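You operate a simulated robot arm through the tools that you are given. There is no shell and no other tool. Be economical: measure what you need, move in short steps, check, and stop when the job is done.

Carry out the task below with a simulated robot arm. There is one attempt and no reset: what you move stays moved.

JOB
Brush out the cream pad, clear the brush, comb the pad through and mist it with shine.
Fine: blue slicker brush and teal comb back; nine puffs at most. Set down upright: teal wide comb.

It is judged by the outcome, as a careful person would: the job done as asked, and still so three seconds after it is handed in. It fails if anything else is knocked over, pushed out of place, dropped, spilled or broken.

ROBOT AND FRAMES
A 6-joint arm with a two-finger parallel gripper, fixed in place. Base frame: the origin is at the foot of the arm, x ahead of it, y to its left, z up. Units: mm, rad, N and s.
With the tool pointing down near the work surface it reaches from about 200 to 480 mm from the base axis. Its first joint turns from -2.007 to 2.007 rad. Payload 4.2 kg.
Tool frame: the origin (TCP) lies between the finger pads and is the grasp point; the fingertips stand 23 mm ahead of it; z points along the fingers, y is the line along which they close. The gripper opens to 94 mm. The fingers are 38 mm wide and 10 mm thick; the gripper's body (54 by 96 mm) begins 39 mm behind the TCP.
Orientation is that of the tool frame in the base frame, as a unit quaternion [w, x, y, z]. With the fingers straight down and closing along the base's y, the tool's x points along the base's -x, its y along +y and its z along -z.

CONTROLS
- The arm moves only by the tool drive_tool. Its argument "increments" is one flat list of numbers, 6 for each row, row after row: the shift along the tool's x, y, z in cm, then the turn, a rotation vector about the tool's x, y, z in rad. In form: [tx, ty, tz, wx, wy, wz, tx, ty, tz, wx, wy, wz, ...]. A call has 1 to 10 rows; each row shifts and turns the commanded pose from where the row before left it, along the tool's axes as they then stand. "gripper" is the closure in counts, from 0 (fully open) to 255 (shut), set as the call begins (left out, the last holds). A row lasts 0.2 s, in which the tool goes at most 50 mm and 0.15 rad; a call with a longer step from one row to the next is refused whole, and so is a gripper value outside its range. A pose out of reach is approached as far as the arm can. The call stops where the force on the tool passes 50 N (or 10 N more than at its start, if that is more) or the arm is blocked; 0.2 s more then pass. The fingers move at their own pace (about 108 mm/s each) and stop on an object; they squeeze with about 34 N. The grip force told is the motor's: it shows also when the fingers shut on nothing. Time passes only in rows, and 0.2 s behind the last, so rows that do not move let the fingers close. It gives the time, the measured TCP pose, the force on the tool (base axes), the opening and the grip force at its end, in the units of the frame above (readings bear some noise), with the torque about the TCP (base axes, N m) and any sound that the robot's microphone picked up.
- Cameras (640 x 400 px; columns grow to the right, rows downward): "scene" is fixed at [221.1, 649.2, 1562.5]; the picture's right is [-0.68, -0.73, 0.00], its down [-0.47, 0.44, -0.77] and it looks along [0.56, -0.53, -0.64] (base axes); focal length 330 px, centre (320, 200). "wrist" rides on the gripper at [86, 16, -74] in the tool frame; the picture's right is [-0.18, 0.98, 0.00], its down [-0.58, -0.11, -0.81] and it looks along [-0.79, -0.15, 0.59] (tool axes); focal length 243 px, centre (320, 200).
- snapshot(camera): a new picture of that camera. The clock stands still meanwhile.
- move_column(by): slides the trunk up (or, below 0, down) by that many mm; the arm rides with it, the base frame stays. It gives what a move gives, with no picture.
- pixel_to_xyz(camera, pixels): there is no depth. For up to 12 entries [column, row, z] of the newest picture of that camera ("zoom" is the newest enlarged one), the place [x, y] in the base frame at which the ray of that pixel passes the height z, good to about 2 mm. The clock stands still meanwhile.
- zoom(camera, box): a new picture of the part [left, top, right, bottom] of that camera's present view, enlarged. The clock stands still meanwhile.
- sign_off(): hands the job in; it is judged then, once.

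Go step by step. Measure first, check grasps and placings, and put right what went wrong. The budget is 80 turns and 38 pictures, counting those below and the enlarged ones. Unless the task says otherwise, let go and move clear before handing in.

The tools are called after "Request:" by a JSON object that holds its "fn" and its "kwargs". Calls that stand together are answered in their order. drive_tool: Moves the arm, as the interface text tells. Its arguments: {"type":"object","properties":{"increments":{"type":"array","items":{"type":"number"}},"gripper":{"type":"number"}},"required":["increments"]} The other tools are called the same way: move_column (by) slides the trunk up or down; snapshot (camera) takes a picture; pixel_to_xyz (camera, pixels) gives the place at which the rays of pixels pass given heights; zoom (camera, box) takes an enlarged picture of a part of a camera's view; sign_off () hands the job in.

At the start:

```text
time: 0.0
tcp_pos: [496.1, 77.7, 1221.3]
orientation: [-0.001, 0.0, 1.0, -0.001]
contact_force: [-0.1, 0.0, -0.2]
torque: [-0.01, 0.04, 0.0]
gripper_width: 93.9
finger_force: 0.0
trunk travel left (down, up): [-775.0, 215.0]
```

scene: 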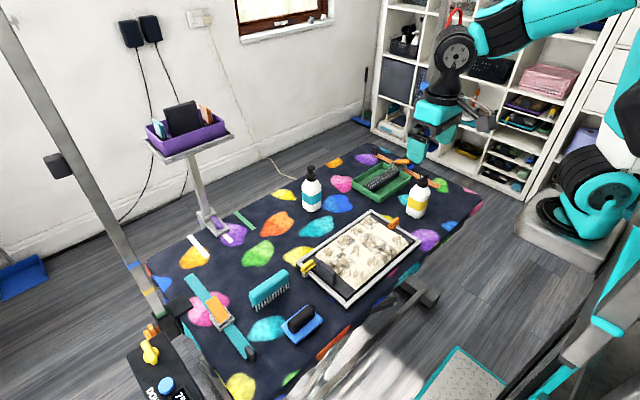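
wrist: 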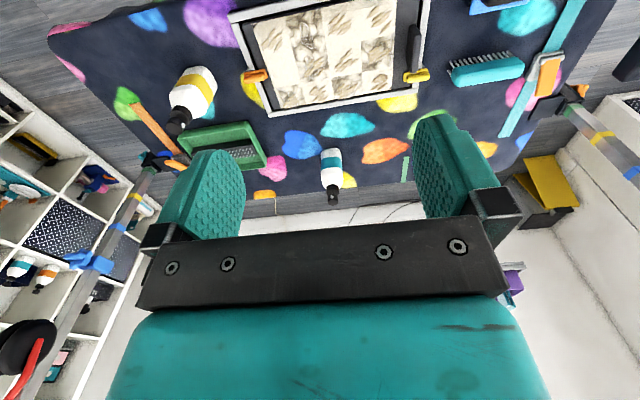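

The pictures show a grooming table with the cream pad in a frame (~360,255), a teal comb (270,290), a blue slicker brush (300,322), a green tray with a brush-cleaner (382,180) and two bottles. I'll enlarge these first.

Request:
{"fn": "zoom", "kwargs": {"camera": "scene", "box": [240, 190, 440, 350]}}

Request:
{"fn": "zoom", "kwargs": {"camera": "scene", "box": [280, 130, 480, 250]}}

Request:
{"fn": "zoom", "kwargs": {"camera": "scene", "box": [110, 230, 340, 400]}}

```text
2.50 times, centred on (340, 270) of scene
```

zoom: 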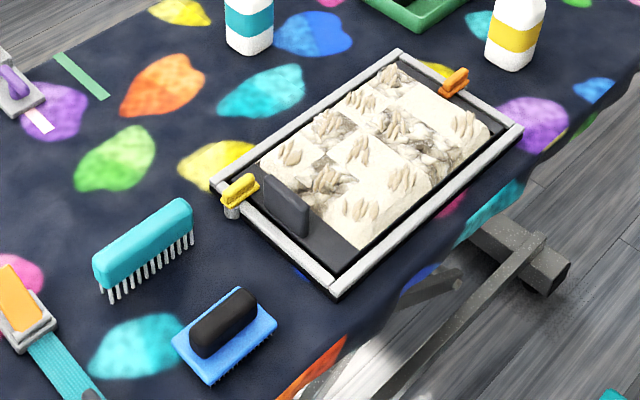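

```text
3.20 times, centred on (380, 190) of scene
```

zoom: 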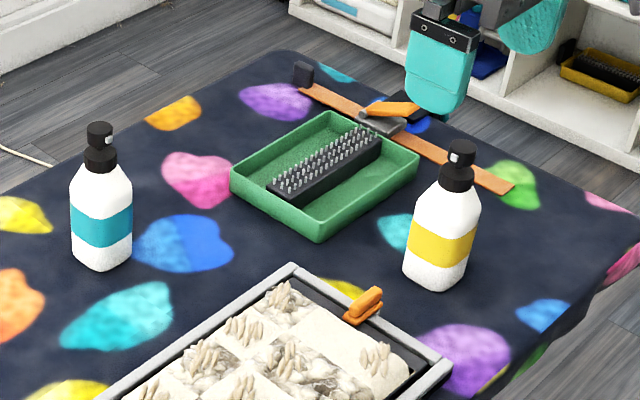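

```text
2.35 times, centred on (225, 315) of scene
```

zoom: 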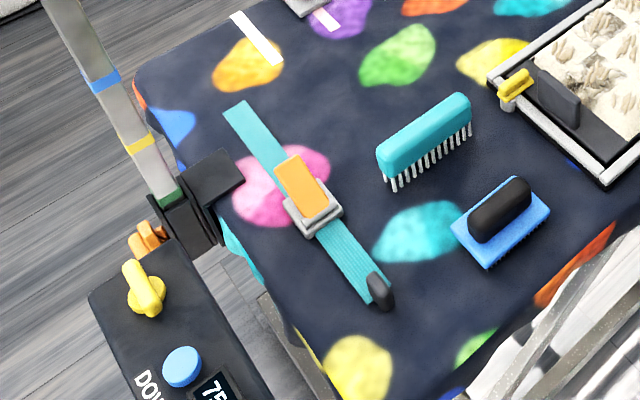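

Now I'll read labels from the wrist camera and look at the control box closely.

Request:
{"fn": "zoom", "kwargs": {"camera": "wrist", "box": [100, 50, 360, 220]}}

Request:
{"fn": "zoom", "kwargs": {"camera": "scene", "box": [110, 310, 230, 400]}}

Request:
{"fn": "zoom", "kwargs": {"camera": "wrist", "box": [220, 0, 440, 130]}}

Request:
{"fn": "pixel_to_xyz", "kwargs": {"camera": "scene", "pixels": [[326, 146, 700], [326, 146, 750], [326, 146, 800], [270, 300, 700], [270, 300, 750], [270, 300, 800]]}}

Request:
{"fn": "pixel_to_xyz", "kwargs": {"camera": "wrist", "pixels": [[485, 75, 700], [485, 75, 750], [485, 75, 800], [415, 75, 750], [255, 75, 750]]}}

```text
2.35 times, centred on (230, 135) of wrist
```

zoom: 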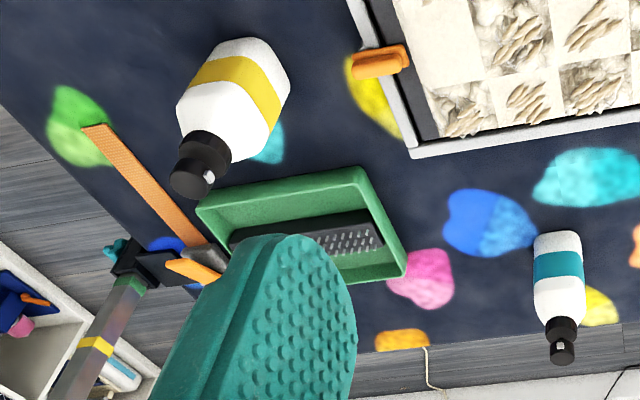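

```text
4.44 times, centred on (170, 355) of scene
```

zoom: 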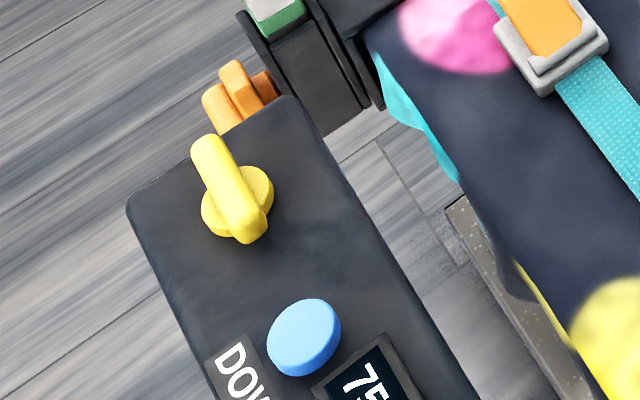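

```text
2.91 times, centred on (330, 65) of wrist
```

zoom: 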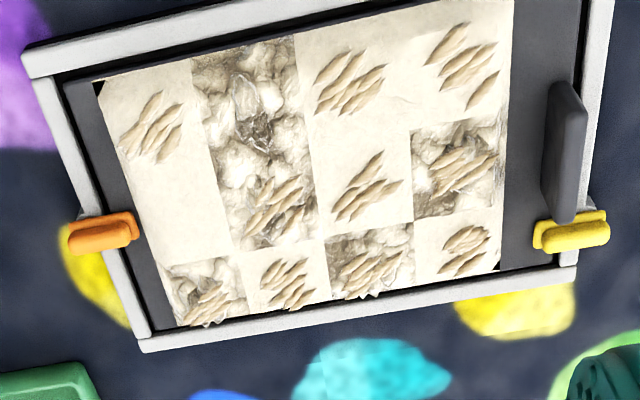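

```text
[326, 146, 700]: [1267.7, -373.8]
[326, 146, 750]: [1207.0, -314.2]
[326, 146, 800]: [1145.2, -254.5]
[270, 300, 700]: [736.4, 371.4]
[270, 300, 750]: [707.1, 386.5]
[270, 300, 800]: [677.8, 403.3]
```

```text
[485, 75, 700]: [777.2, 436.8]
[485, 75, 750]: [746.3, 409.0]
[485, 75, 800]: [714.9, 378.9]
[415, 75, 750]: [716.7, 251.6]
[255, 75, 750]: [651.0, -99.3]
```

I'll triangulate the frame's corners between both cameras to find the table height.

Request:
{"fn": "pixel_to_xyz", "kwargs": {"camera": "scene", "pixels": [[370.8, 210, 400], [370.8, 210, 600], [370.8, 210, 800], [296.8, 264, 400], [296.8, 264, 600], [296.8, 264, 800], [420.8, 241.2, 400], [420.8, 241.2, 600], [420.8, 241.2, 800]]}}

Request:
{"fn": "pixel_to_xyz", "kwargs": {"camera": "wrist", "pixels": [[270, 116.5, 400], [270, 116.5, 600], [270, 116.5, 800], [418.3, 92.5, 400], [418.3, 92.5, 600], [418.3, 92.5, 800], [227.6, 17, 400], [227.6, 17, 600], [227.6, 17, 800]]}}

```text
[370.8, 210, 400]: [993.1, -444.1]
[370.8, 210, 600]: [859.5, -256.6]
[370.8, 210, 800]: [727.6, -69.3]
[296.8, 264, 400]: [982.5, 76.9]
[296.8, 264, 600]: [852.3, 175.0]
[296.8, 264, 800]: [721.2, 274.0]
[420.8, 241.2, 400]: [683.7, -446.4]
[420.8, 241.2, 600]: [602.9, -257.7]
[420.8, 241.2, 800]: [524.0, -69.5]
```

```text
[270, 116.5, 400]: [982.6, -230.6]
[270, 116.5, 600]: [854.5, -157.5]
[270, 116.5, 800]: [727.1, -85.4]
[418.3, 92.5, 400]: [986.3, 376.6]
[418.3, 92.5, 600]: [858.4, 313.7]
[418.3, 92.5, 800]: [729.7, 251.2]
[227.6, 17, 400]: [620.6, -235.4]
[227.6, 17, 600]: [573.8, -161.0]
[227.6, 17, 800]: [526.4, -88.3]
```

Frame top is at z≈772, table about 750 (x 513–742, y −95…260). I'll test how far the arm reaches forward at this safe height.

Request:
{"fn": "drive_tool", "kwargs": {"increments": [-5, 0, 0, 0, 0, 0, -5, 0, 0, 0, 0, 0, -5, 0, 0, 0, 0, 0, -5, 0, 0, 0, 0, 0, -5, 0, 0, 0, 0, 0]}}

Request:
{"fn": "pixel_to_xyz", "kwargs": {"camera": "scene", "pixels": [[312, 211, 750], [417, 216, 750], [272, 306, 750], [300, 330, 755], [382, 182, 760], [304, 318, 780], [268, 284, 800], [240, 355, 750], [145, 265, 750]]}}

```text
time: 1.2
tcp_pos: [745.0, 78.9, 1220.4]
orientation: [0.0, 0.0, 1.0, 0.0]
contact_force: [-1.0, -0.2, 0.8]
torque: [-0.03, -0.02, -0.01]
gripper_width: 93.9
finger_force: 0.1
trunk travel left (down, up): [-775.0, 215.0]
```

```text
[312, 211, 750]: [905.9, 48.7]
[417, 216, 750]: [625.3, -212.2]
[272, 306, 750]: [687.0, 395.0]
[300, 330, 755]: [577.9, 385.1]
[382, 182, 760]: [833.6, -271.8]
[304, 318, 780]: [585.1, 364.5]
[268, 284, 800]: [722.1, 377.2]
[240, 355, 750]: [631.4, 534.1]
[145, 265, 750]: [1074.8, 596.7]
```

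The arm reaches 745 easily. I'll lower the trunk 200 mm and go back to x≈500 for a look at the labels and pad.

Request:
{"fn": "drive_tool", "kwargs": {"increments": [5, 5, 0, 0, 0, 0, 5, 5, 0, 0, 0, 0, 5, 5, 0, 0, 0, 0, 5, 5, 0, 0, 0, 0, 5, 5, 0, 0, 0, 0, 5, 3, 0, 0, 0, 0]}}

```text
refused: row 1 steps farther than a row can; nothing moved
```

Step norm is limited to 50 mm; I'll use smaller diagonals.

Request:
{"fn": "drive_tool", "kwargs": {"increments": [3.3, -2.9, 0, 0, 0, 0, 3.3, -2.9, 0, 0, 0, 0, 3.3, -2.9, 0, 0, 0, 0, 3.3, -2.9, 0, 0, 0, 0, 3.3, -2.9, 0, 0, 0, 0, 3.3, -2.9, 0, 0, 0, 0, 3.3, -2.9, 0, 0, 0, 0, 3.3, -2.9, 0, 0, 0, 0]}}

Request:
{"fn": "move_column", "kwargs": {"by": -200}}

Request:
{"fn": "snapshot", "kwargs": {"camera": "wrist"}}

```text
time: 3.0
tcp_pos: [482.0, -153.9, 1222.7]
orientation: [0.0, 0.0, 1.0, 0.0]
contact_force: [0.4, 0.2, -1.0]
torque: [-0.01, 0.02, -0.02]
gripper_width: 93.9
finger_force: 0.1
trunk travel left (down, up): [-775.0, 215.0]
```

```text
time: 5.2
tcp_pos: [481.2, -153.2, 1023.0]
orientation: [0.0, 0.0, 1.0, -0.001]
contact_force: [0.2, -0.3, 0.1]
torque: [0.01, 0.01, 0.03]
gripper_width: 94.1
finger_force: 0.0
trunk travel left (down, up): [-575.0, 415.0]
```

```text
29 pictures are left
```

wrist: 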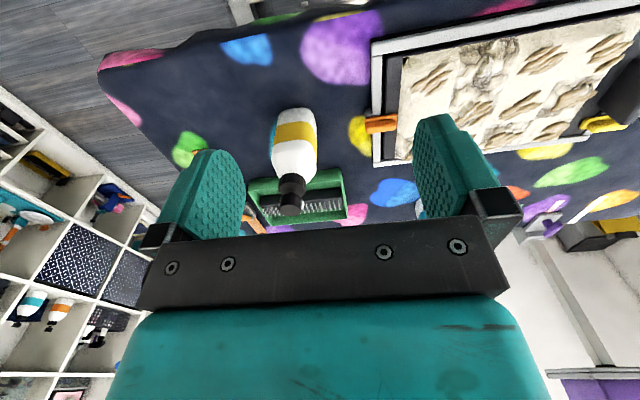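

Request:
{"fn": "zoom", "kwargs": {"camera": "wrist", "box": [240, 90, 360, 230]}}

Request:
{"fn": "zoom", "kwargs": {"camera": "scene", "box": [295, 155, 335, 220]}}

Request:
{"fn": "zoom", "kwargs": {"camera": "scene", "box": [400, 165, 440, 225]}}

```text
2.86 times, centred on (300, 160) of wrist
```

zoom: 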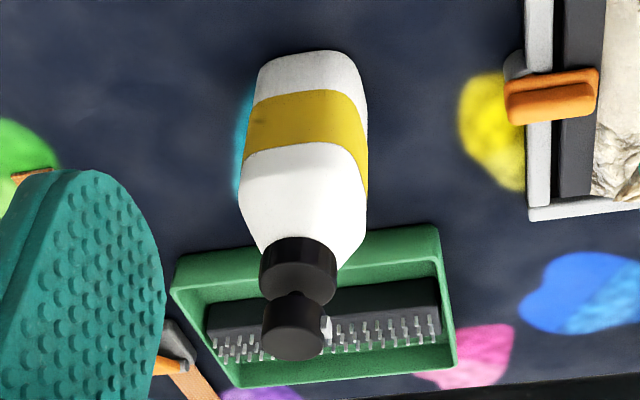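

```text
6.15 times, centred on (315, 188) of scene
```

zoom: 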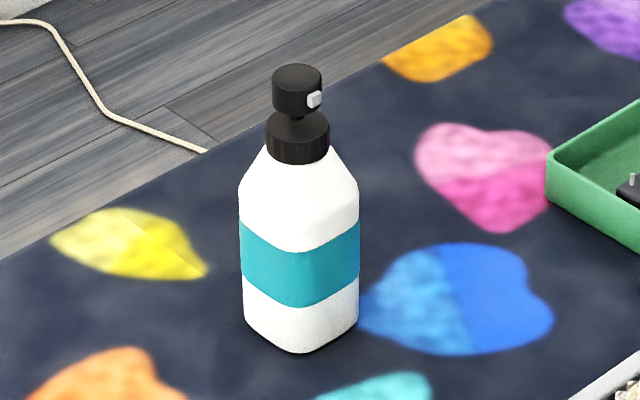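

```text
6.67 times, centred on (420, 195) of scene
```

zoom: 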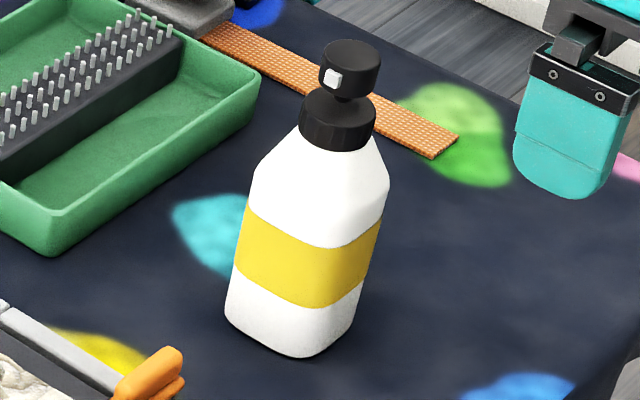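

No text is visible on these sides. Next I'll go look at the brush, comb and pad's left end from the wrist camera.

Request:
{"fn": "drive_tool", "kwargs": {"increments": [1.0, 4.8, 0, 0, 0, 0, 1.0, 4.8, 0, 0, 0, 0, 1.0, 4.8, 0, 0, 0, 0, 1.0, 4.8, 0, 0, 0, 0, 1.0, 4.8, 0, 0, 0, 0, 1.0, 4.8, 0, 0, 0, 0, 1.0, 4.8, 0, 0, 0, 0, 1.0, 4.8, 0, 0, 0, 0, 1.0, 4.8, 0, 0, 0, 0, 1.0, 4.8, 0, 0, 0, 0]}}

Request:
{"fn": "drive_tool", "kwargs": {"increments": [1.0, 4.0, 0, 0, 0, 0, 1.0, 4.0, 0, 0, 0, 0]}}

Request:
{"fn": "snapshot", "kwargs": {"camera": "wrist"}}

```text
time: 7.4
tcp_pos: [382.0, 326.2, 1022.2]
orientation: [0.0, 0.001, 1.0, 0.0]
contact_force: [1.5, -0.3, -0.6]
torque: [0.03, 0.01, 0.03]
gripper_width: 94.1
finger_force: 0.2
trunk travel left (down, up): [-575.0, 415.0]
```

```text
time: 8.0
tcp_pos: [377.0, 401.3, 1027.6]
orientation: [0.001, 0.015, 1.0, 0.004]
contact_force: [-0.3, -0.5, -0.3]
torque: [0.01, -0.03, -0.03]
gripper_width: 93.7
finger_force: 0.0
trunk travel left (down, up): [-575.0, 415.0]
```

```text
25 pictures are left
```

wrist: 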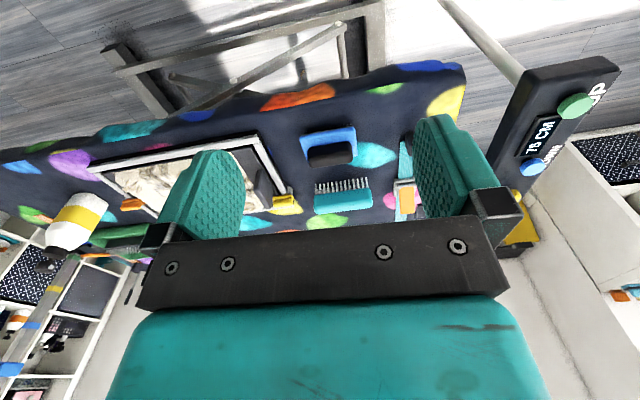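

Request:
{"fn": "zoom", "kwargs": {"camera": "wrist", "box": [240, 110, 400, 220]}}

Request:
{"fn": "pixel_to_xyz", "kwargs": {"camera": "wrist", "pixels": [[303, 140, 760], [357, 126, 760], [307, 155, 790], [353, 155, 790], [314, 200, 800], [372, 197, 800], [316, 182, 755], [370, 179, 755]]}}

```text
3.64 times, centred on (320, 165) of wrist
```

zoom: 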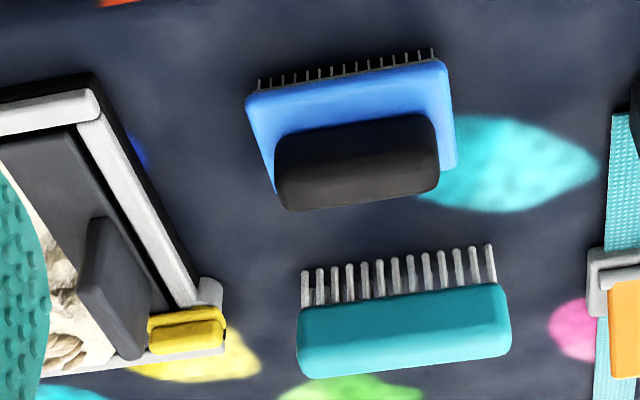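

```text
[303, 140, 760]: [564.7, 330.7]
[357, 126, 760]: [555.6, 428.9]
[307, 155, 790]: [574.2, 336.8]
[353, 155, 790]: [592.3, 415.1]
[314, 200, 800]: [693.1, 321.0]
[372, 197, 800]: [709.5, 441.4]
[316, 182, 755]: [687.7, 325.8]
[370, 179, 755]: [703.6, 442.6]
```

Brush handle lies along y at about (583,376); comb along y at about (700,382). I'll move above the brush and yaw 90° so the fingers close across x.

Request:
{"fn": "drive_tool", "kwargs": {"increments": [-4.4, -0.5, 0, 0, 0, 0, -4.4, -0.5, 0, 0, 0, 0, -4.4, -0.5, 0, 0, 0, 0, -4.4, -0.5, 0, 0, 0, 0, -4.4, -0.5, 0, 0, 0, 0]}}

Request:
{"fn": "drive_tool", "kwargs": {"increments": [0, 0, 0, 0, 0, 0.1428, 0, 0, 0, 0, 0, 0.1428, 0, 0, 0, 0, 0, 0.1428, 0, 0, 0, 0, 0, 0.1428, 0, 0, 0, 0, 0, 0.1428, 0, 0, 0, 0, 0, 0.1428, 0, 0, 0, 0, 0, 0.1428, 0, 0, 0, 0, 0, 0.1428, 0, 0, 0, 0, 0, 0.1428, 0, 0, 0, 0, 0, 0.1428]}}

Request:
{"fn": "drive_tool", "kwargs": {"increments": [0, 0, 0, 0, 0, 0.1428]}}

Request:
{"fn": "snapshot", "kwargs": {"camera": "wrist"}}

```text
time: 9.2
tcp_pos: [583.4, 378.9, 1022.6]
orientation: [0.0, 0.0, 1.0, 0.0]
contact_force: [-0.6, 0.3, 0.2]
torque: [-0.01, -0.05, 0.0]
gripper_width: 94.2
finger_force: 0.1
trunk travel left (down, up): [-575.0, 415.0]
```

```text
time: 11.4
tcp_pos: [582.3, 382.6, 1022.8]
orientation: [0.0, 0.656, 0.754, 0.001]
contact_force: [0.4, 0.3, -0.4]
torque: [-0.02, 0.01, 0.0]
gripper_width: 94.1
finger_force: 0.0
trunk travel left (down, up): [-575.0, 415.0]
```

```text
time: 11.8
tcp_pos: [582.4, 380.9, 1022.9]
orientation: [0.0, 0.708, 0.706, 0.0]
contact_force: [-0.7, -0.2, -0.2]
torque: [-0.01, 0.0, 0.0]
gripper_width: 94.1
finger_force: 0.1
trunk travel left (down, up): [-575.0, 415.0]
```

```text
23 pictures are left
```

wrist: 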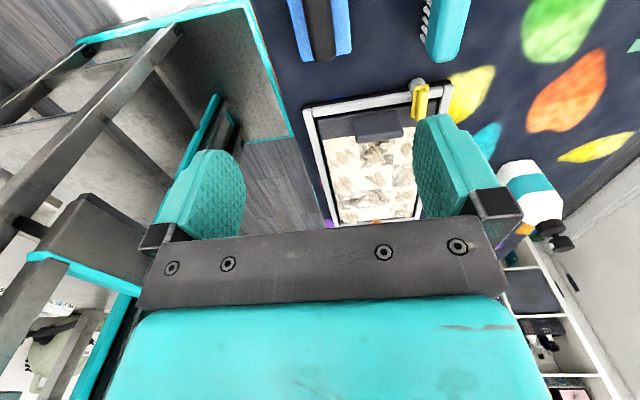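

Request:
{"fn": "pixel_to_xyz", "kwargs": {"camera": "wrist", "pixels": [[305, 30, 790], [336, 30, 790], [321, 57, 790], [303, 60, 765], [352, 55, 765], [435, 60, 800], [458, 60, 800], [425, 60, 800], [354, 137, 775], [404, 132, 775], [417, 115, 775], [318, 110, 775]]}}

Request:
{"fn": "pixel_to_xyz", "kwargs": {"camera": "scene", "pixels": [[308.5, 306.5, 780], [308.5, 306.5, 800], [291, 324, 780], [291, 324, 800], [328, 286, 775], [318, 271, 775]]}}

Request:
{"fn": "zoom", "kwargs": {"camera": "wrist", "box": [280, 0, 480, 130]}}

```text
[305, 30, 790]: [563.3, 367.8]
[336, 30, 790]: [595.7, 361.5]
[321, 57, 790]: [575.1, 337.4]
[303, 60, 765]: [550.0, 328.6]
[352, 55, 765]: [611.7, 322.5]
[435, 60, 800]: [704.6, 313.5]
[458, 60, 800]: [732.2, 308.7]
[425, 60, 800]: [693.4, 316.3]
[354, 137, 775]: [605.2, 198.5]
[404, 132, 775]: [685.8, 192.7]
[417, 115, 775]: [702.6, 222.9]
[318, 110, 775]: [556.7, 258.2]
```

```text
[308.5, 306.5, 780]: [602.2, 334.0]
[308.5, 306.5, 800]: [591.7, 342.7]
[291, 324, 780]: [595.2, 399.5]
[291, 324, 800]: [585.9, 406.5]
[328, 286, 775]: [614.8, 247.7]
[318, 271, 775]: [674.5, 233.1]
```

```text
3.08 times, centred on (380, 65) of wrist
```

zoom: 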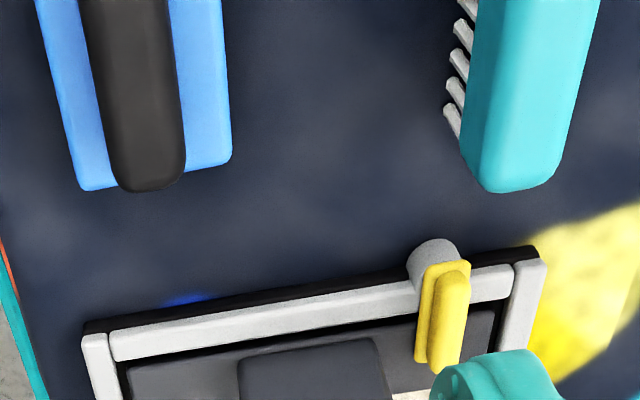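

Camera centre is the TCP. I'll descend to about z 850 over the brush handle and look.

Request:
{"fn": "drive_tool", "kwargs": {"increments": [-0.3, -0.2, 4.3, 0, 0, 0, 0, 0, 4.3, 0, 0, 0, 0, 0, 4.3, 0, 0, 0, 0, 0, 4.3, 0, 0, 0]}}

Request:
{"fn": "snapshot", "kwargs": {"camera": "wrist"}}

```text
time: 12.8
tcp_pos: [578.5, 380.3, 850.1]
orientation: [-0.001, 0.707, 0.707, 0.0]
contact_force: [-1.0, -0.4, 0.4]
torque: [0.03, -0.01, 0.02]
gripper_width: 94.1
finger_force: 0.0
trunk travel left (down, up): [-575.0, 415.0]
```

```text
21 pictures are left
```

wrist: 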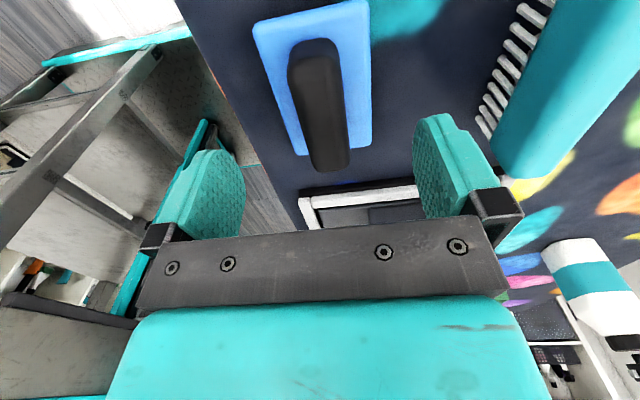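

Request:
{"fn": "pixel_to_xyz", "kwargs": {"camera": "wrist", "pixels": [[289, 70, 800], [340, 60, 800], [313, 42, 810], [330, 165, 800], [254, 25, 780], [367, 2, 780], [300, 155, 780], [372, 145, 780], [508, 175, 800], [560, 20, 820], [640, 50, 820]]}}

```text
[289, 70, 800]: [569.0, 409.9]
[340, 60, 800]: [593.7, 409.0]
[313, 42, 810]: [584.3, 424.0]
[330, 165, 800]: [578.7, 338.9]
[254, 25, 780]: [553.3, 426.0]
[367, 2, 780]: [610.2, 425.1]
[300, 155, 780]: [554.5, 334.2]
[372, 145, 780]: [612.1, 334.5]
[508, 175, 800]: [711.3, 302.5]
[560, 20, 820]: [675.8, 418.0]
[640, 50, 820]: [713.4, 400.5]
```

Handle is centred at about (581.5,380), aligned with y. I'll shift 3 mm in x, descend to TCP z≈808 and check force.

Request:
{"fn": "drive_tool", "kwargs": {"increments": [0, 0.3, 2.0, 0, 0, 0, 0, 0, 1.0, 0, 0, 0, 0, 0, 0.6, 0, 0, 0, 0, 0, 0.4, 0, 0, 0]}}

Request:
{"fn": "zoom", "kwargs": {"camera": "wrist", "box": [200, 60, 500, 260]}}

```text
time: 13.8
tcp_pos: [582.0, 378.2, 812.3]
orientation: [0.0, 0.707, 0.707, 0.0]
contact_force: [-0.4, 0.4, -0.7]
torque: [0.0, -0.04, 0.02]
gripper_width: 94.2
finger_force: 0.1
trunk travel left (down, up): [-575.0, 415.0]
```

```text
2.00 times, centred on (350, 160) of wrist
```

zoom: 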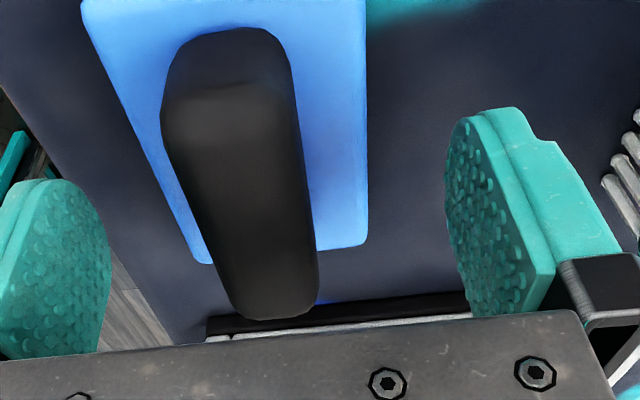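

Handle is still lower (top ≈790-795). I'll continue down in small steps, watching force.

Request:
{"fn": "drive_tool", "kwargs": {"increments": [0, 0, 0.6, 0, 0, 0, 0, 0, 0.6, 0, 0, 0, 0, 0, 0.4, 0, 0, 0]}}

Request:
{"fn": "zoom", "kwargs": {"camera": "wrist", "box": [200, 60, 500, 260]}}

```text
time: 14.6
tcp_pos: [583.6, 377.9, 794.6]
orientation: [0.0, 0.707, 0.707, 0.0]
contact_force: [0.4, 0.3, -0.3]
torque: [0.03, 0.01, 0.01]
gripper_width: 94.0
finger_force: 0.1
trunk travel left (down, up): [-575.0, 415.0]
```

```text
2.00 times, centred on (350, 160) of wrist
```

zoom: 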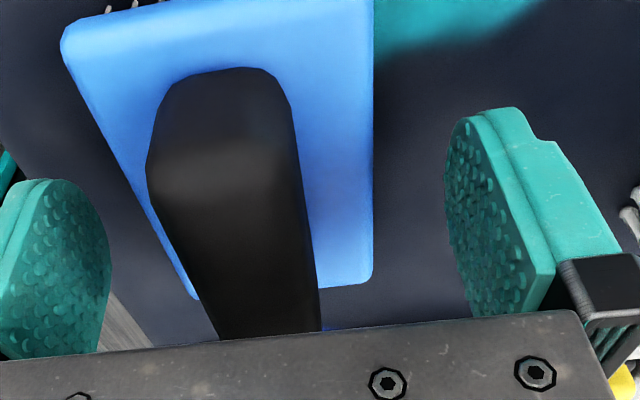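

Base top is ≈777, handle ≈777–800. I'll raise to TCP z≈803 so tips clear the base, and close.

Request:
{"fn": "drive_tool", "kwargs": {"increments": [0, -0.1, -0.75, 0, 0, 0, 0, 0, 0, 0, 0, 0]}}

Request:
{"fn": "drive_tool", "kwargs": {"increments": [0, 0, 0, 0, 0, 0, 0, 0, 0, 0, 0, 0, 0, 0, 0, 0, 0, 0, 0, 0, 0, 0, 0, 0], "gripper": 255}}

Request:
{"fn": "zoom", "kwargs": {"camera": "wrist", "box": [200, 60, 500, 260]}}

```text
time: 15.2
tcp_pos: [581.3, 378.0, 803.2]
orientation: [0.0, 0.708, 0.707, 0.0]
contact_force: [-0.1, 0.2, -0.5]
torque: [0.02, -0.01, -0.01]
gripper_width: 94.0
finger_force: 0.0
trunk travel left (down, up): [-575.0, 415.0]
```

```text
time: 16.2
tcp_pos: [581.5, 378.1, 802.0]
orientation: [0.0, 0.707, 0.707, 0.0]
contact_force: [-0.3, 0.3, 0.0]
torque: [-0.04, 0.03, 0.0]
gripper_width: 27.4
finger_force: 34.3
trunk travel left (down, up): [-575.0, 415.0]
```

```text
2.00 times, centred on (350, 160) of wrist
```

zoom: 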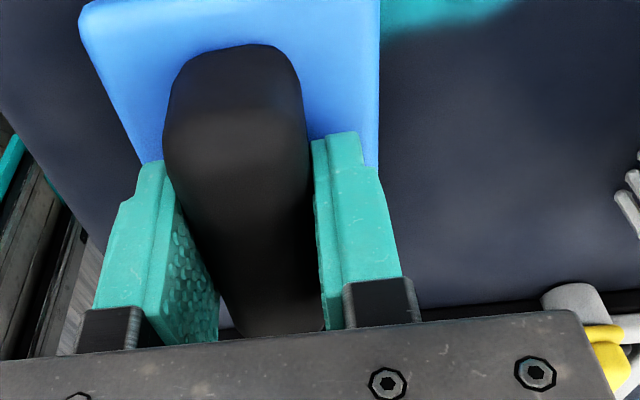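

Brush is gripped (27.4 mm, resting TCP z 802 on table). I'll lift and take a close scene view of the pad.

Request:
{"fn": "drive_tool", "kwargs": {"increments": [0, 0, -4, 0, 0, 0, 0, 0, -4, 0, 0, 0]}}

Request:
{"fn": "zoom", "kwargs": {"camera": "scene", "box": [290, 195, 430, 315]}}

```text
time: 16.8
tcp_pos: [584.1, 376.1, 882.8]
orientation: [0.0, 0.707, 0.707, 0.0]
contact_force: [0.0, -0.2, -1.2]
torque: [-0.01, 0.01, -0.03]
gripper_width: 27.6
finger_force: 33.9
trunk travel left (down, up): [-575.0, 415.0]
```

```text
3.33 times, centred on (360, 255) of scene
```

zoom: 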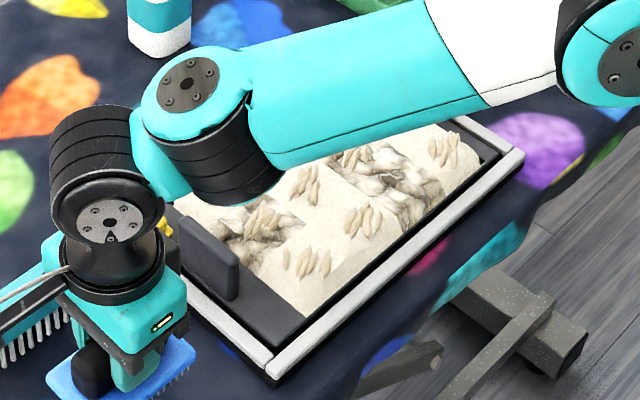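

Request:
{"fn": "pixel_to_xyz", "kwargs": {"camera": "scene", "pixels": [[316.8, 254, 775], [367.2, 216.4, 775], [414, 241.2, 775], [352.8, 290, 775], [335.2, 284, 765], [320, 273, 765], [333, 272, 800], [319, 260, 800], [398, 222, 785], [334, 266, 785]]}}

```text
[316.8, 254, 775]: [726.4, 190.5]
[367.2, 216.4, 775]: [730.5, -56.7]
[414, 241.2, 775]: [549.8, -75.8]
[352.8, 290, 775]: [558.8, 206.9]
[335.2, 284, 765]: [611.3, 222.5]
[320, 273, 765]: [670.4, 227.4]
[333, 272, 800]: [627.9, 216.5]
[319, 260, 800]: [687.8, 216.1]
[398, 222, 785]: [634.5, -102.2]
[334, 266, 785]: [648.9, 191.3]
```

Pad spans x 550–728, y −65–200; plate at y≈215–232. I'll move above the first brushing column (y 158, x 700) and descend to find contact.

Request:
{"fn": "drive_tool", "kwargs": {"increments": [-3.7, 1.93, 0, 0, 0, 0, -3.7, 1.93, 0, 0, 0, 0, -3.7, 1.93, 0, 0, 0, 0, -3.7, 1.93, 0, 0, 0, 0, -3.7, 1.93, 0, 0, 0, 0, -3.4, 1.93, 0, 0, 0, 0, 0, 0, 1.5, 0, 0, 0, 0, 0, 1.5, 0, 0, 0]}}

Request:
{"fn": "drive_tool", "kwargs": {"increments": [0, 0, 0.5, 0, 0, 0, 0, 0, 0.5, 0, 0, 0]}}

Request:
{"fn": "snapshot", "kwargs": {"camera": "wrist"}}

```text
time: 18.6
tcp_pos: [697.0, 158.4, 853.4]
orientation: [0.001, 0.707, 0.707, 0.0]
contact_force: [0.4, -0.8, -1.5]
torque: [0.01, -0.01, 0.03]
gripper_width: 27.7
finger_force: 33.7
trunk travel left (down, up): [-575.0, 415.0]
```

```text
time: 19.2
tcp_pos: [697.4, 159.0, 840.8]
orientation: [0.0, 0.707, 0.707, 0.0]
contact_force: [0.1, 0.9, -1.0]
torque: [-0.01, 0.0, 0.02]
gripper_width: 27.6
finger_force: 34.0
trunk travel left (down, up): [-575.0, 415.0]
```

```text
16 pictures are left
```

wrist: 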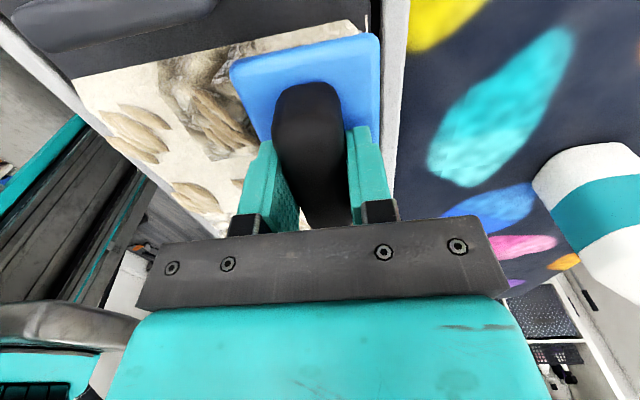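

Well aligned with the pad edge and clear of the plate; no contact yet. Descending gently.

Request:
{"fn": "drive_tool", "kwargs": {"increments": [0, 0, 0.5, 0, 0, 0, 0, 0, 0.4, 0, 0, 0]}}

Request:
{"fn": "drive_tool", "kwargs": {"increments": [0, 0, 0.3, 0, 0, 0, 0, 0, 0, 0, 0, 0]}}

Request:
{"fn": "drive_tool", "kwargs": {"increments": [0, 0, 0.3, 0, 0, 0, 0, 0, 0, 0, 0, 0]}}

```text
time: 19.8
tcp_pos: [696.6, 160.1, 835.7]
orientation: [0.001, 0.707, 0.707, 0.001]
contact_force: [-5.3, -1.6, 24.4]
torque: [-0.08, 0.4, 0.03]
gripper_width: 28.1
finger_force: 33.6
trunk travel left (down, up): [-575.0, 415.0]
```

```text
time: 20.4
tcp_pos: [699.3, 159.7, 834.6]
orientation: [0.002, 0.707, 0.707, 0.004]
contact_force: [-2.6, -1.5, 21.4]
torque: [-0.62, 0.56, -0.04]
gripper_width: 27.6
finger_force: 33.8
trunk travel left (down, up): [-575.0, 415.0]
stopped in row 2: the force on the tool passed its limit at 51 N (the readings are from after the stop); the commanded pose is now the measured one
```

```text
time: 21.1
tcp_pos: [700.0, 159.8, 834.8]
orientation: [0.002, 0.707, 0.707, 0.006]
contact_force: [-3.9, -2.4, 21.6]
torque: [-0.76, 0.78, -0.05]
gripper_width: 27.6
finger_force: 34.3
trunk travel left (down, up): [-575.0, 415.0]
stopped in row 2: the force on the tool passed its limit at 50 N (the readings are from after the stop); the commanded pose is now the measured one
```

Contact is at TCP z≈836 and stiff; I'll back off 2 mm and check force, then stroke toward −x lightly.

Request:
{"fn": "drive_tool", "kwargs": {"increments": [0, 0, -0.2, 0, 0, 0, 0, 0, 0, 0, 0, 0]}}

```text
time: 21.7
tcp_pos: [699.8, 161.4, 835.2]
orientation: [0.002, 0.708, 0.707, 0.005]
contact_force: [0.0, -1.5, 7.4]
torque: [-0.24, 0.24, 0.03]
gripper_width: 27.6
finger_force: 33.8
trunk travel left (down, up): [-575.0, 415.0]
```

Request:
{"fn": "drive_tool", "kwargs": {"increments": [0, -2, 0, 0, 0, 0, 0, -2, 0, 0, 0, 0, 0, -2, 0, 0, 0, 0]}}

Request:
{"fn": "drive_tool", "kwargs": {"increments": [0, -2, 0, 0, 0, 0, 0, -2, 0, 0, 0, 0, 0, -2, 0, 0, 0, 0]}}

```text
time: 22.5
tcp_pos: [639.9, 161.8, 835.2]
orientation: [0.002, 0.707, 0.707, 0.005]
contact_force: [3.2, -0.8, 13.6]
torque: [-0.41, 0.25, 0.08]
gripper_width: 27.6
finger_force: 34.0
trunk travel left (down, up): [-575.0, 415.0]
```

```text
time: 23.3
tcp_pos: [579.2, 160.8, 835.1]
orientation: [0.002, 0.708, 0.707, 0.006]
contact_force: [9.1, 0.7, 30.0]
torque: [-0.74, 0.35, 0.15]
gripper_width: 27.4
finger_force: 34.0
trunk travel left (down, up): [-575.0, 415.0]
```

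The stroke dragged well but force grew to 30 N. I'll lift, move aside a bit and see the effect.

Request:
{"fn": "drive_tool", "kwargs": {"increments": [0, 0, -3, 0, 0, 0, 3.5, 0, -3, 0, 0, 0, 4.5, 0, 0, 0, 0, 0, 4.5, 0, 0, 0, 0, 0]}}

Request:
{"fn": "snapshot", "kwargs": {"camera": "wrist"}}

```text
time: 24.3
tcp_pos: [581.7, 286.1, 892.7]
orientation: [0.001, 0.708, 0.706, 0.003]
contact_force: [-0.2, -0.4, -1.7]
torque: [0.02, 0.02, 0.02]
gripper_width: 27.7
finger_force: 34.2
trunk travel left (down, up): [-575.0, 415.0]
```

```text
15 pictures are left
```

wrist: 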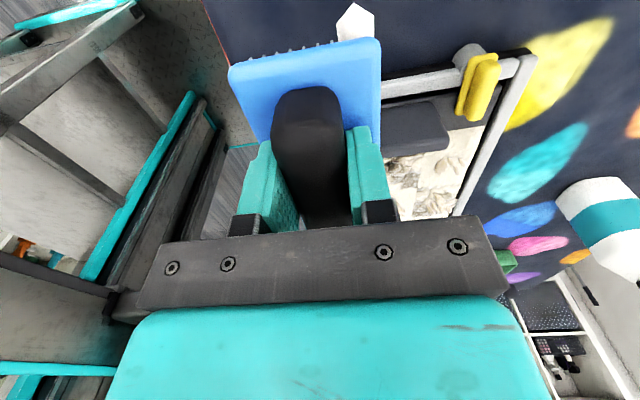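

Not informative; I'll brush the other two columns and then check from the scene camera. Moving to column y≈71.

Request:
{"fn": "drive_tool", "kwargs": {"increments": [-3.6, 1.97, 0, 0, 0, 0, -3.6, 1.97, 0, 0, 0, 0, -3.6, 1.97, 0, 0, 0, 0, -3.6, 1.97, 0, 0, 0, 0, -3.6, 1.97, 0, 0, 0, 0, -3.6, 1.97, 0, 0, 0, 0, 0, 0, 2.5, 0, 0, 0, 0, 0, 2.5, 0, 0, 0, 0, 0, 0, 0, 0, 0]}}

Request:
{"fn": "drive_tool", "kwargs": {"increments": [0, 0, 0.4, 0, 0, 0, 0, 0, 0, 0, 0, 0]}}

```text
time: 26.3
tcp_pos: [698.8, 68.6, 843.9]
orientation: [0.001, 0.708, 0.707, 0.004]
contact_force: [-1.4, 0.5, -0.8]
torque: [-0.01, -0.03, -0.02]
gripper_width: 27.6
finger_force: 34.1
trunk travel left (down, up): [-575.0, 415.0]
```

```text
time: 26.9
tcp_pos: [697.9, 68.6, 838.9]
orientation: [0.001, 0.707, 0.707, 0.006]
contact_force: [0.6, -0.1, -0.7]
torque: [-0.01, 0.01, -0.01]
gripper_width: 27.5
finger_force: 34.5
trunk travel left (down, up): [-575.0, 415.0]
```

Request:
{"fn": "drive_tool", "kwargs": {"increments": [0, 0, 0.3, 0, 0, 0, 0, 0, 0, 0, 0, 0]}}

```text
time: 27.5
tcp_pos: [697.8, 68.1, 835.7]
orientation: [0.002, 0.707, 0.707, 0.004]
contact_force: [-1.0, 0.4, -1.5]
torque: [-0.01, -0.01, -0.03]
gripper_width: 27.4
finger_force: 33.9
trunk travel left (down, up): [-575.0, 415.0]
```

Request:
{"fn": "drive_tool", "kwargs": {"increments": [0, 0, 0.3, 0, 0, 0, 0, 0, 0, 0, 0, 0]}}

Request:
{"fn": "drive_tool", "kwargs": {"increments": [0, 0, 0.2, 0, 0, 0, 0, 0, 0, 0, 0, 0]}}

```text
time: 28.1
tcp_pos: [697.6, 68.7, 835.4]
orientation: [0.002, 0.707, 0.707, 0.006]
contact_force: [-2.4, -1.4, 16.8]
torque: [-0.33, 0.54, 0.04]
gripper_width: 27.6
finger_force: 34.3
trunk travel left (down, up): [-575.0, 415.0]
```

```text
time: 28.7
tcp_pos: [698.1, 69.8, 834.8]
orientation: [0.003, 0.708, 0.706, 0.006]
contact_force: [-2.4, -3.9, 34.7]
torque: [-0.65, 1.01, 0.05]
gripper_width: 28.0
finger_force: 34.2
trunk travel left (down, up): [-575.0, 415.0]
```

Surface contact again at ≈835.5, with the −x/−y edge lower; I'll back off and level the brush slightly, then stroke.

Request:
{"fn": "drive_tool", "kwargs": {"increments": [0, 0, -0.3, 0.02, -0.012, 0, 0, 0, 0, 0, 0, 0]}}

```text
time: 29.3
tcp_pos: [698.1, 69.9, 834.5]
orientation: [-0.001, 0.707, 0.707, -0.006]
contact_force: [4.7, 1.7, 10.0]
torque: [0.57, -0.59, -0.17]
gripper_width: 27.5
finger_force: 33.6
trunk travel left (down, up): [-575.0, 415.0]
```

Request:
{"fn": "drive_tool", "kwargs": {"increments": [0, 0, 0, -0.01, 0.006, 0, 0, 0, 0, 0, 0, 0]}}

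Request:
{"fn": "drive_tool", "kwargs": {"increments": [0, -2, 0, 0, 0, 0, 0, -2, 0, 0, 0, 0, 0, -2, 0, 0, 0, 0, 0, -2, 0, 0, 0, 0, 0, -2, 0, 0, 0, 0, 0, -2, 0, 0, 0, 0]}}

```text
time: 29.9
tcp_pos: [697.9, 68.3, 835.6]
orientation: [-0.001, 0.707, 0.707, -0.002]
contact_force: [-0.6, -1.6, 5.1]
torque: [0.22, -0.08, -0.02]
gripper_width: 27.4
finger_force: 33.9
trunk travel left (down, up): [-575.0, 415.0]
```

```text
time: 31.3
tcp_pos: [577.1, 69.7, 837.2]
orientation: [0.0, 0.707, 0.707, -0.001]
contact_force: [-0.3, 0.4, -0.7]
torque: [0.0, -0.02, 0.03]
gripper_width: 27.5
finger_force: 34.3
trunk travel left (down, up): [-575.0, 415.0]
```

Level now; contact was lost by the end. I'll lower 2.5 mm here and stroke back +x.

Request:
{"fn": "drive_tool", "kwargs": {"increments": [0, 0, 0.25, 0, 0, 0, 0, 0, 0, 0, 0, 0]}}

Request:
{"fn": "drive_tool", "kwargs": {"increments": [0, 2, 0, 0, 0, 0, 0, 2, 0, 0, 0, 0, 0, 2, 0, 0, 0, 0]}}

Request:
{"fn": "drive_tool", "kwargs": {"increments": [0, 2, 0, 0, 0, 0, 0, 2, 0, 0, 0, 0, 0, 2, 0, 0, 0, 0]}}

```text
time: 31.9
tcp_pos: [577.6, 70.9, 835.0]
orientation: [0.0, 0.707, 0.707, 0.0]
contact_force: [-5.6, -3.0, 23.8]
torque: [0.23, 0.23, 0.02]
gripper_width: 27.7
finger_force: 32.9
trunk travel left (down, up): [-575.0, 415.0]
```

```text
time: 32.7
tcp_pos: [636.9, 71.2, 835.6]
orientation: [0.001, 0.708, 0.707, 0.0]
contact_force: [-14.5, 2.2, 42.2]
torque: [0.32, 0.57, -0.04]
gripper_width: 27.5
finger_force: 34.5
trunk travel left (down, up): [-575.0, 415.0]
```

```text
time: 33.5
tcp_pos: [699.4, 70.3, 834.6]
orientation: [0.0, 0.707, 0.707, 0.0]
contact_force: [-11.9, 1.4, 32.8]
torque: [0.35, 0.45, -0.05]
gripper_width: 27.2
finger_force: 33.6
trunk travel left (down, up): [-575.0, 415.0]
```

Forces of 30–40 N are more than needed; next column I'll use ~10 N. Moving to y≈−19.

Request:
{"fn": "drive_tool", "kwargs": {"increments": [0, 0, -1.5, 0, 0, 0, -4.4, 0, 0, 0, 0, 0, -4.4, 0, 0, 0, 0, 0, 0, 0, 1.2, 0, 0, 0, 0, 0, 0, 0, 0, 0]}}

```text
time: 34.7
tcp_pos: [698.8, -17.5, 833.9]
orientation: [0.0, 0.707, 0.707, -0.001]
contact_force: [0.8, 0.0, -1.3]
torque: [-0.01, -0.02, 0.0]
gripper_width: 27.7
finger_force: 33.7
trunk travel left (down, up): [-575.0, 415.0]
```

Request:
{"fn": "drive_tool", "kwargs": {"increments": [0, 0, 0.2, 0, 0, 0, 0, 0, 0, 0, 0, 0]}}

Request:
{"fn": "drive_tool", "kwargs": {"increments": [0, -2, 0, 0, 0, 0, 0, -2, 0, 0, 0, 0, 0, -2, 0, 0, 0, 0]}}

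Request:
{"fn": "drive_tool", "kwargs": {"increments": [0, -2, 0, 0, 0, 0, 0, -2, 0, 0, 0, 0, 0, -2, 0, 0, 0, 0]}}

```text
time: 35.3
tcp_pos: [697.2, -19.2, 834.9]
orientation: [0.001, 0.707, 0.708, 0.0]
contact_force: [-1.8, 0.6, 11.0]
torque: [0.33, 0.15, 0.07]
gripper_width: 27.5
finger_force: 34.7
trunk travel left (down, up): [-575.0, 415.0]
```

```text
time: 36.1
tcp_pos: [638.7, -17.8, 835.0]
orientation: [0.001, 0.707, 0.707, 0.001]
contact_force: [5.9, 0.2, 19.0]
torque: [0.23, -0.05, -0.01]
gripper_width: 27.6
finger_force: 33.7
trunk travel left (down, up): [-575.0, 415.0]
```

```text
time: 36.9
tcp_pos: [578.8, -16.4, 835.0]
orientation: [0.002, 0.707, 0.707, 0.001]
contact_force: [11.5, -0.4, 32.6]
torque: [0.16, -0.11, -0.03]
gripper_width: 27.5
finger_force: 33.9
trunk travel left (down, up): [-575.0, 415.0]
```

Column done. I'll lift high and head toward the tray, then check the pad from the scene camera.

Request:
{"fn": "drive_tool", "kwargs": {"increments": [0, 0, -4.2, 0, 0, 0, 0, 0, -4.2, 0, 0, 0, 0, 0, -4.2, 0, 0, 0, 0, 0, -4.2, 0, 0, 0, -3.2, 3.2, 0, 0, 0, 0, -3.2, 3.2, 0, 0, 0, 0, -3.2, 3.2, 0, 0, 0, 0, -3.2, 3.2, 0, 0, 0, 0, -3.2, 3.2, 0, 0, 0, 0, -3.2, 3.2, 0, 0, 0, 0]}}

Request:
{"fn": "zoom", "kwargs": {"camera": "scene", "box": [290, 150, 450, 310]}}

Request:
{"fn": "pixel_to_xyz", "kwargs": {"camera": "scene", "pixels": [[421, 176, 880], [421, 176, 920], [421, 176, 950], [352, 187, 770], [379, 165, 770], [411, 181, 770], [381, 205, 770], [364, 188, 785], [398, 169, 785]]}}

```text
time: 39.1
tcp_pos: [771.0, -211.0, 1000.9]
orientation: [0.0, 0.707, 0.707, -0.001]
contact_force: [-0.1, 0.6, 0.4]
torque: [-0.04, -0.04, 0.0]
gripper_width: 27.6
finger_force: 34.0
trunk travel left (down, up): [-575.0, 415.0]
```

```text
2.50 times, centred on (370, 230) of scene
```

zoom: 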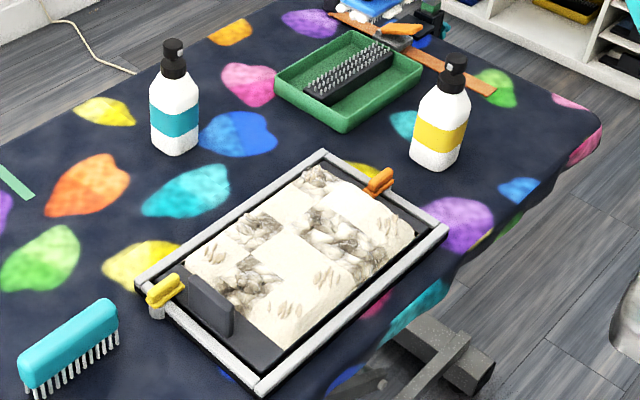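

```text
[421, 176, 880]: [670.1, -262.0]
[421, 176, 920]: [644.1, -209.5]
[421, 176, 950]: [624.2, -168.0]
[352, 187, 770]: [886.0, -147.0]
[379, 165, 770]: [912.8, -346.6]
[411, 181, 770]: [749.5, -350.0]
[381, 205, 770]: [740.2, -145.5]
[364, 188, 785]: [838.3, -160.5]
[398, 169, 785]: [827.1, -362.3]
```

Tan strands are mostly gone (some remain on the −x row at zoom (328,278),(290,312)); grey mats remain. First clear the brush; I'll move above the tray and look.

Request:
{"fn": "drive_tool", "kwargs": {"increments": [-2.2, 3.05, 0, 0, 0, 0, -2.2, 3.05, 0, 0, 0, 0, 0, 0, 4, 0, 0, 0, 0, 0, 4, 0, 0, 0, 0, 0, 2, 0, 0, 0, 0, 0, 0, 0, 0, 0]}}

Request:
{"fn": "snapshot", "kwargs": {"camera": "wrist"}}

Request:
{"fn": "zoom", "kwargs": {"camera": "scene", "box": [320, 90, 520, 230]}}

```text
time: 40.5
tcp_pos: [832.4, -253.1, 901.6]
orientation: [0.0, 0.707, 0.707, -0.001]
contact_force: [0.1, 0.4, -1.9]
torque: [0.04, -0.03, -0.01]
gripper_width: 27.5
finger_force: 33.5
trunk travel left (down, up): [-575.0, 415.0]
```

```text
13 pictures are left
```

wrist: 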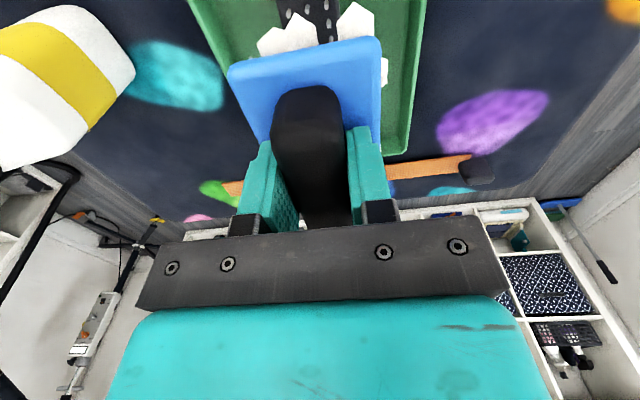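

```text
2.86 times, centred on (420, 160) of scene
```

zoom: 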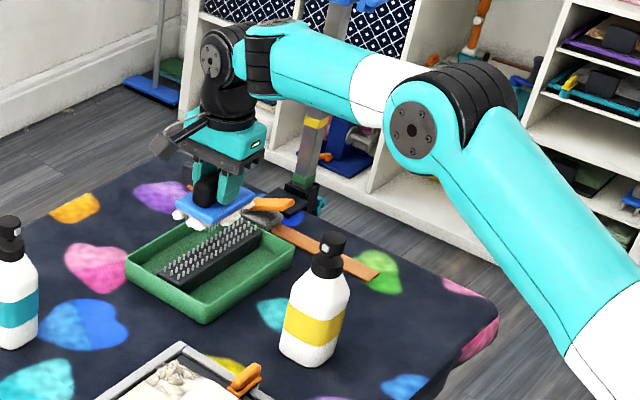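

White hair clumps hang on the brush. I'll locate the pin strip and tray edges.

Request:
{"fn": "pixel_to_xyz", "kwargs": {"camera": "wrist", "pixels": [[305, 12, 780], [343, 12, 780], [188, 2, 775], [410, 150, 775], [425, 2, 775], [322, 12, 770]]}}

Request:
{"fn": "pixel_to_xyz", "kwargs": {"camera": "zoom", "pixels": [[158, 272, 780], [262, 236, 780], [188, 283, 780], [127, 265, 780], [205, 322, 780], [293, 265, 780], [230, 222, 780]]}}

```text
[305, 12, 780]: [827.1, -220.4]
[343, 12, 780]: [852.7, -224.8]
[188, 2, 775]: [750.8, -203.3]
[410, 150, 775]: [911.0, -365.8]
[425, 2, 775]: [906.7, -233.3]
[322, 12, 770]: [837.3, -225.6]
```

```text
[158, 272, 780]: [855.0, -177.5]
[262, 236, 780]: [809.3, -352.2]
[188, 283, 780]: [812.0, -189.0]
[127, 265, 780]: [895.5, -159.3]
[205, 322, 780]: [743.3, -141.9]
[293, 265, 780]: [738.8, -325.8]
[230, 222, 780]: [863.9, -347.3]
```

Strip centre x≈835, y −180…−345. I'll go to (852,−260), lower to z≈845, then feel for contact.

Request:
{"fn": "drive_tool", "kwargs": {"increments": [-0.7, 2.0, 0, 0, 0, 0, 0, 0, 3, 0, 0, 0, 0, 0, 2.6, 0, 0, 0, 0, 0, 0, 0, 0, 0]}}

Request:
{"fn": "drive_tool", "kwargs": {"increments": [0, 0, 0.4, 0, 0, 0, 0, 0, 0, 0, 0, 0]}}

Request:
{"fn": "drive_tool", "kwargs": {"increments": [0, 0, 0.4, 0, 0, 0, 0, 0, 0, 0, 0, 0]}}

```text
time: 41.5
tcp_pos: [852.0, -262.0, 846.0]
orientation: [0.0, 0.707, 0.707, -0.002]
contact_force: [-0.5, 0.3, -1.9]
torque: [0.0, -0.02, -0.02]
gripper_width: 27.3
finger_force: 34.3
trunk travel left (down, up): [-575.0, 415.0]
```

```text
time: 42.1
tcp_pos: [851.6, -260.8, 845.0]
orientation: [0.001, 0.707, 0.707, 0.0]
contact_force: [-0.4, 0.7, 12.5]
torque: [0.66, 0.29, 0.05]
gripper_width: 27.4
finger_force: 34.2
trunk travel left (down, up): [-575.0, 415.0]
```

```text
time: 42.7
tcp_pos: [851.6, -262.0, 844.0]
orientation: [0.003, 0.708, 0.706, 0.002]
contact_force: [-3.1, 0.4, 45.0]
torque: [0.78, 0.91, 0.06]
gripper_width: 27.4
finger_force: 34.4
trunk travel left (down, up): [-575.0, 415.0]
```

Contact at z≈845. Back off 3 mm to a light force and rake across −x.

Request:
{"fn": "drive_tool", "kwargs": {"increments": [0, 0, -0.3, 0, 0, 0, 0, -1.5, 0, 0, 0, 0, 0, -1.5, 0, 0, 0, 0, 0, -1.5, 0, 0, 0, 0]}}

Request:
{"fn": "drive_tool", "kwargs": {"increments": [0, 0, -1, 0, 0, 0, 0, 4.5, 0, 0, 0, 0, 0, 0, 1.05, 0, 0, 0, 0, -1.5, 0, 0, 0, 0, 0, -1.5, 0, 0, 0, 0, 0, -1.5, 0, 0, 0, 0]}}

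Request:
{"fn": "drive_tool", "kwargs": {"increments": [0, 0, -4, 0, 0, 0, 0, 0, -2, 0, 0, 0]}}

Request:
{"fn": "snapshot", "kwargs": {"camera": "wrist"}}

```text
time: 43.7
tcp_pos: [807.9, -261.0, 845.0]
orientation: [0.003, 0.708, 0.707, 0.001]
contact_force: [10.0, 0.2, 29.1]
torque: [0.23, -0.64, -0.07]
gripper_width: 27.5
finger_force: 34.2
trunk travel left (down, up): [-575.0, 415.0]
```

```text
time: 45.1
tcp_pos: [807.2, -261.2, 844.3]
orientation: [0.003, 0.707, 0.707, 0.001]
contact_force: [8.4, -0.4, 30.9]
torque: [0.38, -0.56, -0.1]
gripper_width: 27.6
finger_force: 34.4
trunk travel left (down, up): [-575.0, 415.0]
```

```text
time: 45.7
tcp_pos: [806.5, -260.7, 900.1]
orientation: [-0.002, 0.708, 0.706, -0.002]
contact_force: [0.2, 0.1, -1.0]
torque: [0.02, -0.04, -0.01]
gripper_width: 27.6
finger_force: 34.0
trunk travel left (down, up): [-575.0, 415.0]
```

```text
11 pictures are left
```

wrist: 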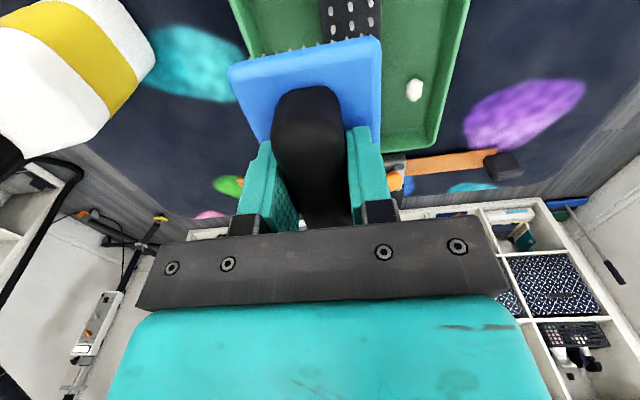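

Brush is clean and hair lies in the tray. Second round of brushing: back to column y≈−18.

Request:
{"fn": "drive_tool", "kwargs": {"increments": [4.05, -1.75, 0, 0, 0, 0, 4.05, -1.75, 0, 0, 0, 0, 4.05, -1.75, 0, 0, 0, 0, 4.05, -1.75, 0, 0, 0, 0, 4.05, -1.75, 0, 0, 0, 0, 4.05, -1.75, 0, 0, 0, 0, 0, 0, 3.0, 0, 0, 0, 0, 0, 3.0, 0, 0, 0, 0, 0, 0, 0, 0, 0]}}

Request:
{"fn": "drive_tool", "kwargs": {"increments": [0, 0, 0.5, 0, 0, 0, 0, 0, 0, 0, 0, 0]}}

```text
time: 47.7
tcp_pos: [700.9, -17.8, 838.2]
orientation: [-0.001, 0.707, 0.707, -0.002]
contact_force: [0.5, 0.0, -1.4]
torque: [-0.02, 0.0, -0.01]
gripper_width: 27.5
finger_force: 33.6
trunk travel left (down, up): [-575.0, 415.0]
```

```text
time: 48.3
tcp_pos: [700.3, -19.0, 835.5]
orientation: [0.0, 0.707, 0.707, -0.001]
contact_force: [-0.6, 0.4, 4.3]
torque: [-0.19, 0.01, -0.02]
gripper_width: 27.5
finger_force: 34.3
trunk travel left (down, up): [-575.0, 415.0]
```

Request:
{"fn": "drive_tool", "kwargs": {"increments": [0, 0, 0.12, 0, 0, 0, 0, -1.9, 0, 0, 0, 0, 0, -1.9, 0, 0, 0, 0, 0, -1.9, 0, 0, 0, 0, 0, -1.9, 0, 0, 0, 0, 0, -1.9, 0, 0, 0, 0, 0, -1.9, 0, 0, 0, 0, 0, -1.9, 0, 0, 0, 0]}}

Request:
{"fn": "drive_tool", "kwargs": {"increments": [0, 1.9, 0, 0, 0, 0, 0, 1.9, 0, 0, 0, 0, 0, 1.9, 0, 0, 0, 0, 0, 1.9, 0, 0, 0, 0, 0, 1.9, 0, 0, 0, 0, 0, 1.9, 0, 0, 0, 0, 0, 1.9, 0, 0, 0, 0]}}

Request:
{"fn": "drive_tool", "kwargs": {"increments": [0, 0, -1.2, 0, 0, 0, 4.4, 0, 0, 0, 0, 0, 4.4, 0, 0, 0, 0, 0, 0, 0, 1.1, 0, 0, 0, 0, 0, 0, 0, 0, 0]}}

```text
time: 50.1
tcp_pos: [567.9, -18.2, 834.3]
orientation: [0.001, 0.707, 0.707, -0.001]
contact_force: [1.6, -1.4, 6.2]
torque: [-0.05, -0.08, 0.06]
gripper_width: 27.6
finger_force: 34.3
trunk travel left (down, up): [-575.0, 415.0]
```

```text
time: 51.7
tcp_pos: [701.3, -16.7, 834.2]
orientation: [0.0, 0.707, 0.707, -0.001]
contact_force: [-11.5, 0.8, 30.2]
torque: [0.05, 0.43, 0.0]
gripper_width: 27.4
finger_force: 34.2
trunk travel left (down, up): [-575.0, 415.0]
```

```text
time: 52.9
tcp_pos: [702.0, 69.1, 835.6]
orientation: [0.0, 0.707, 0.707, 0.0]
contact_force: [0.2, -1.3, 6.7]
torque: [-0.14, 0.02, -0.11]
gripper_width: 27.5
finger_force: 33.5
trunk travel left (down, up): [-575.0, 415.0]
```

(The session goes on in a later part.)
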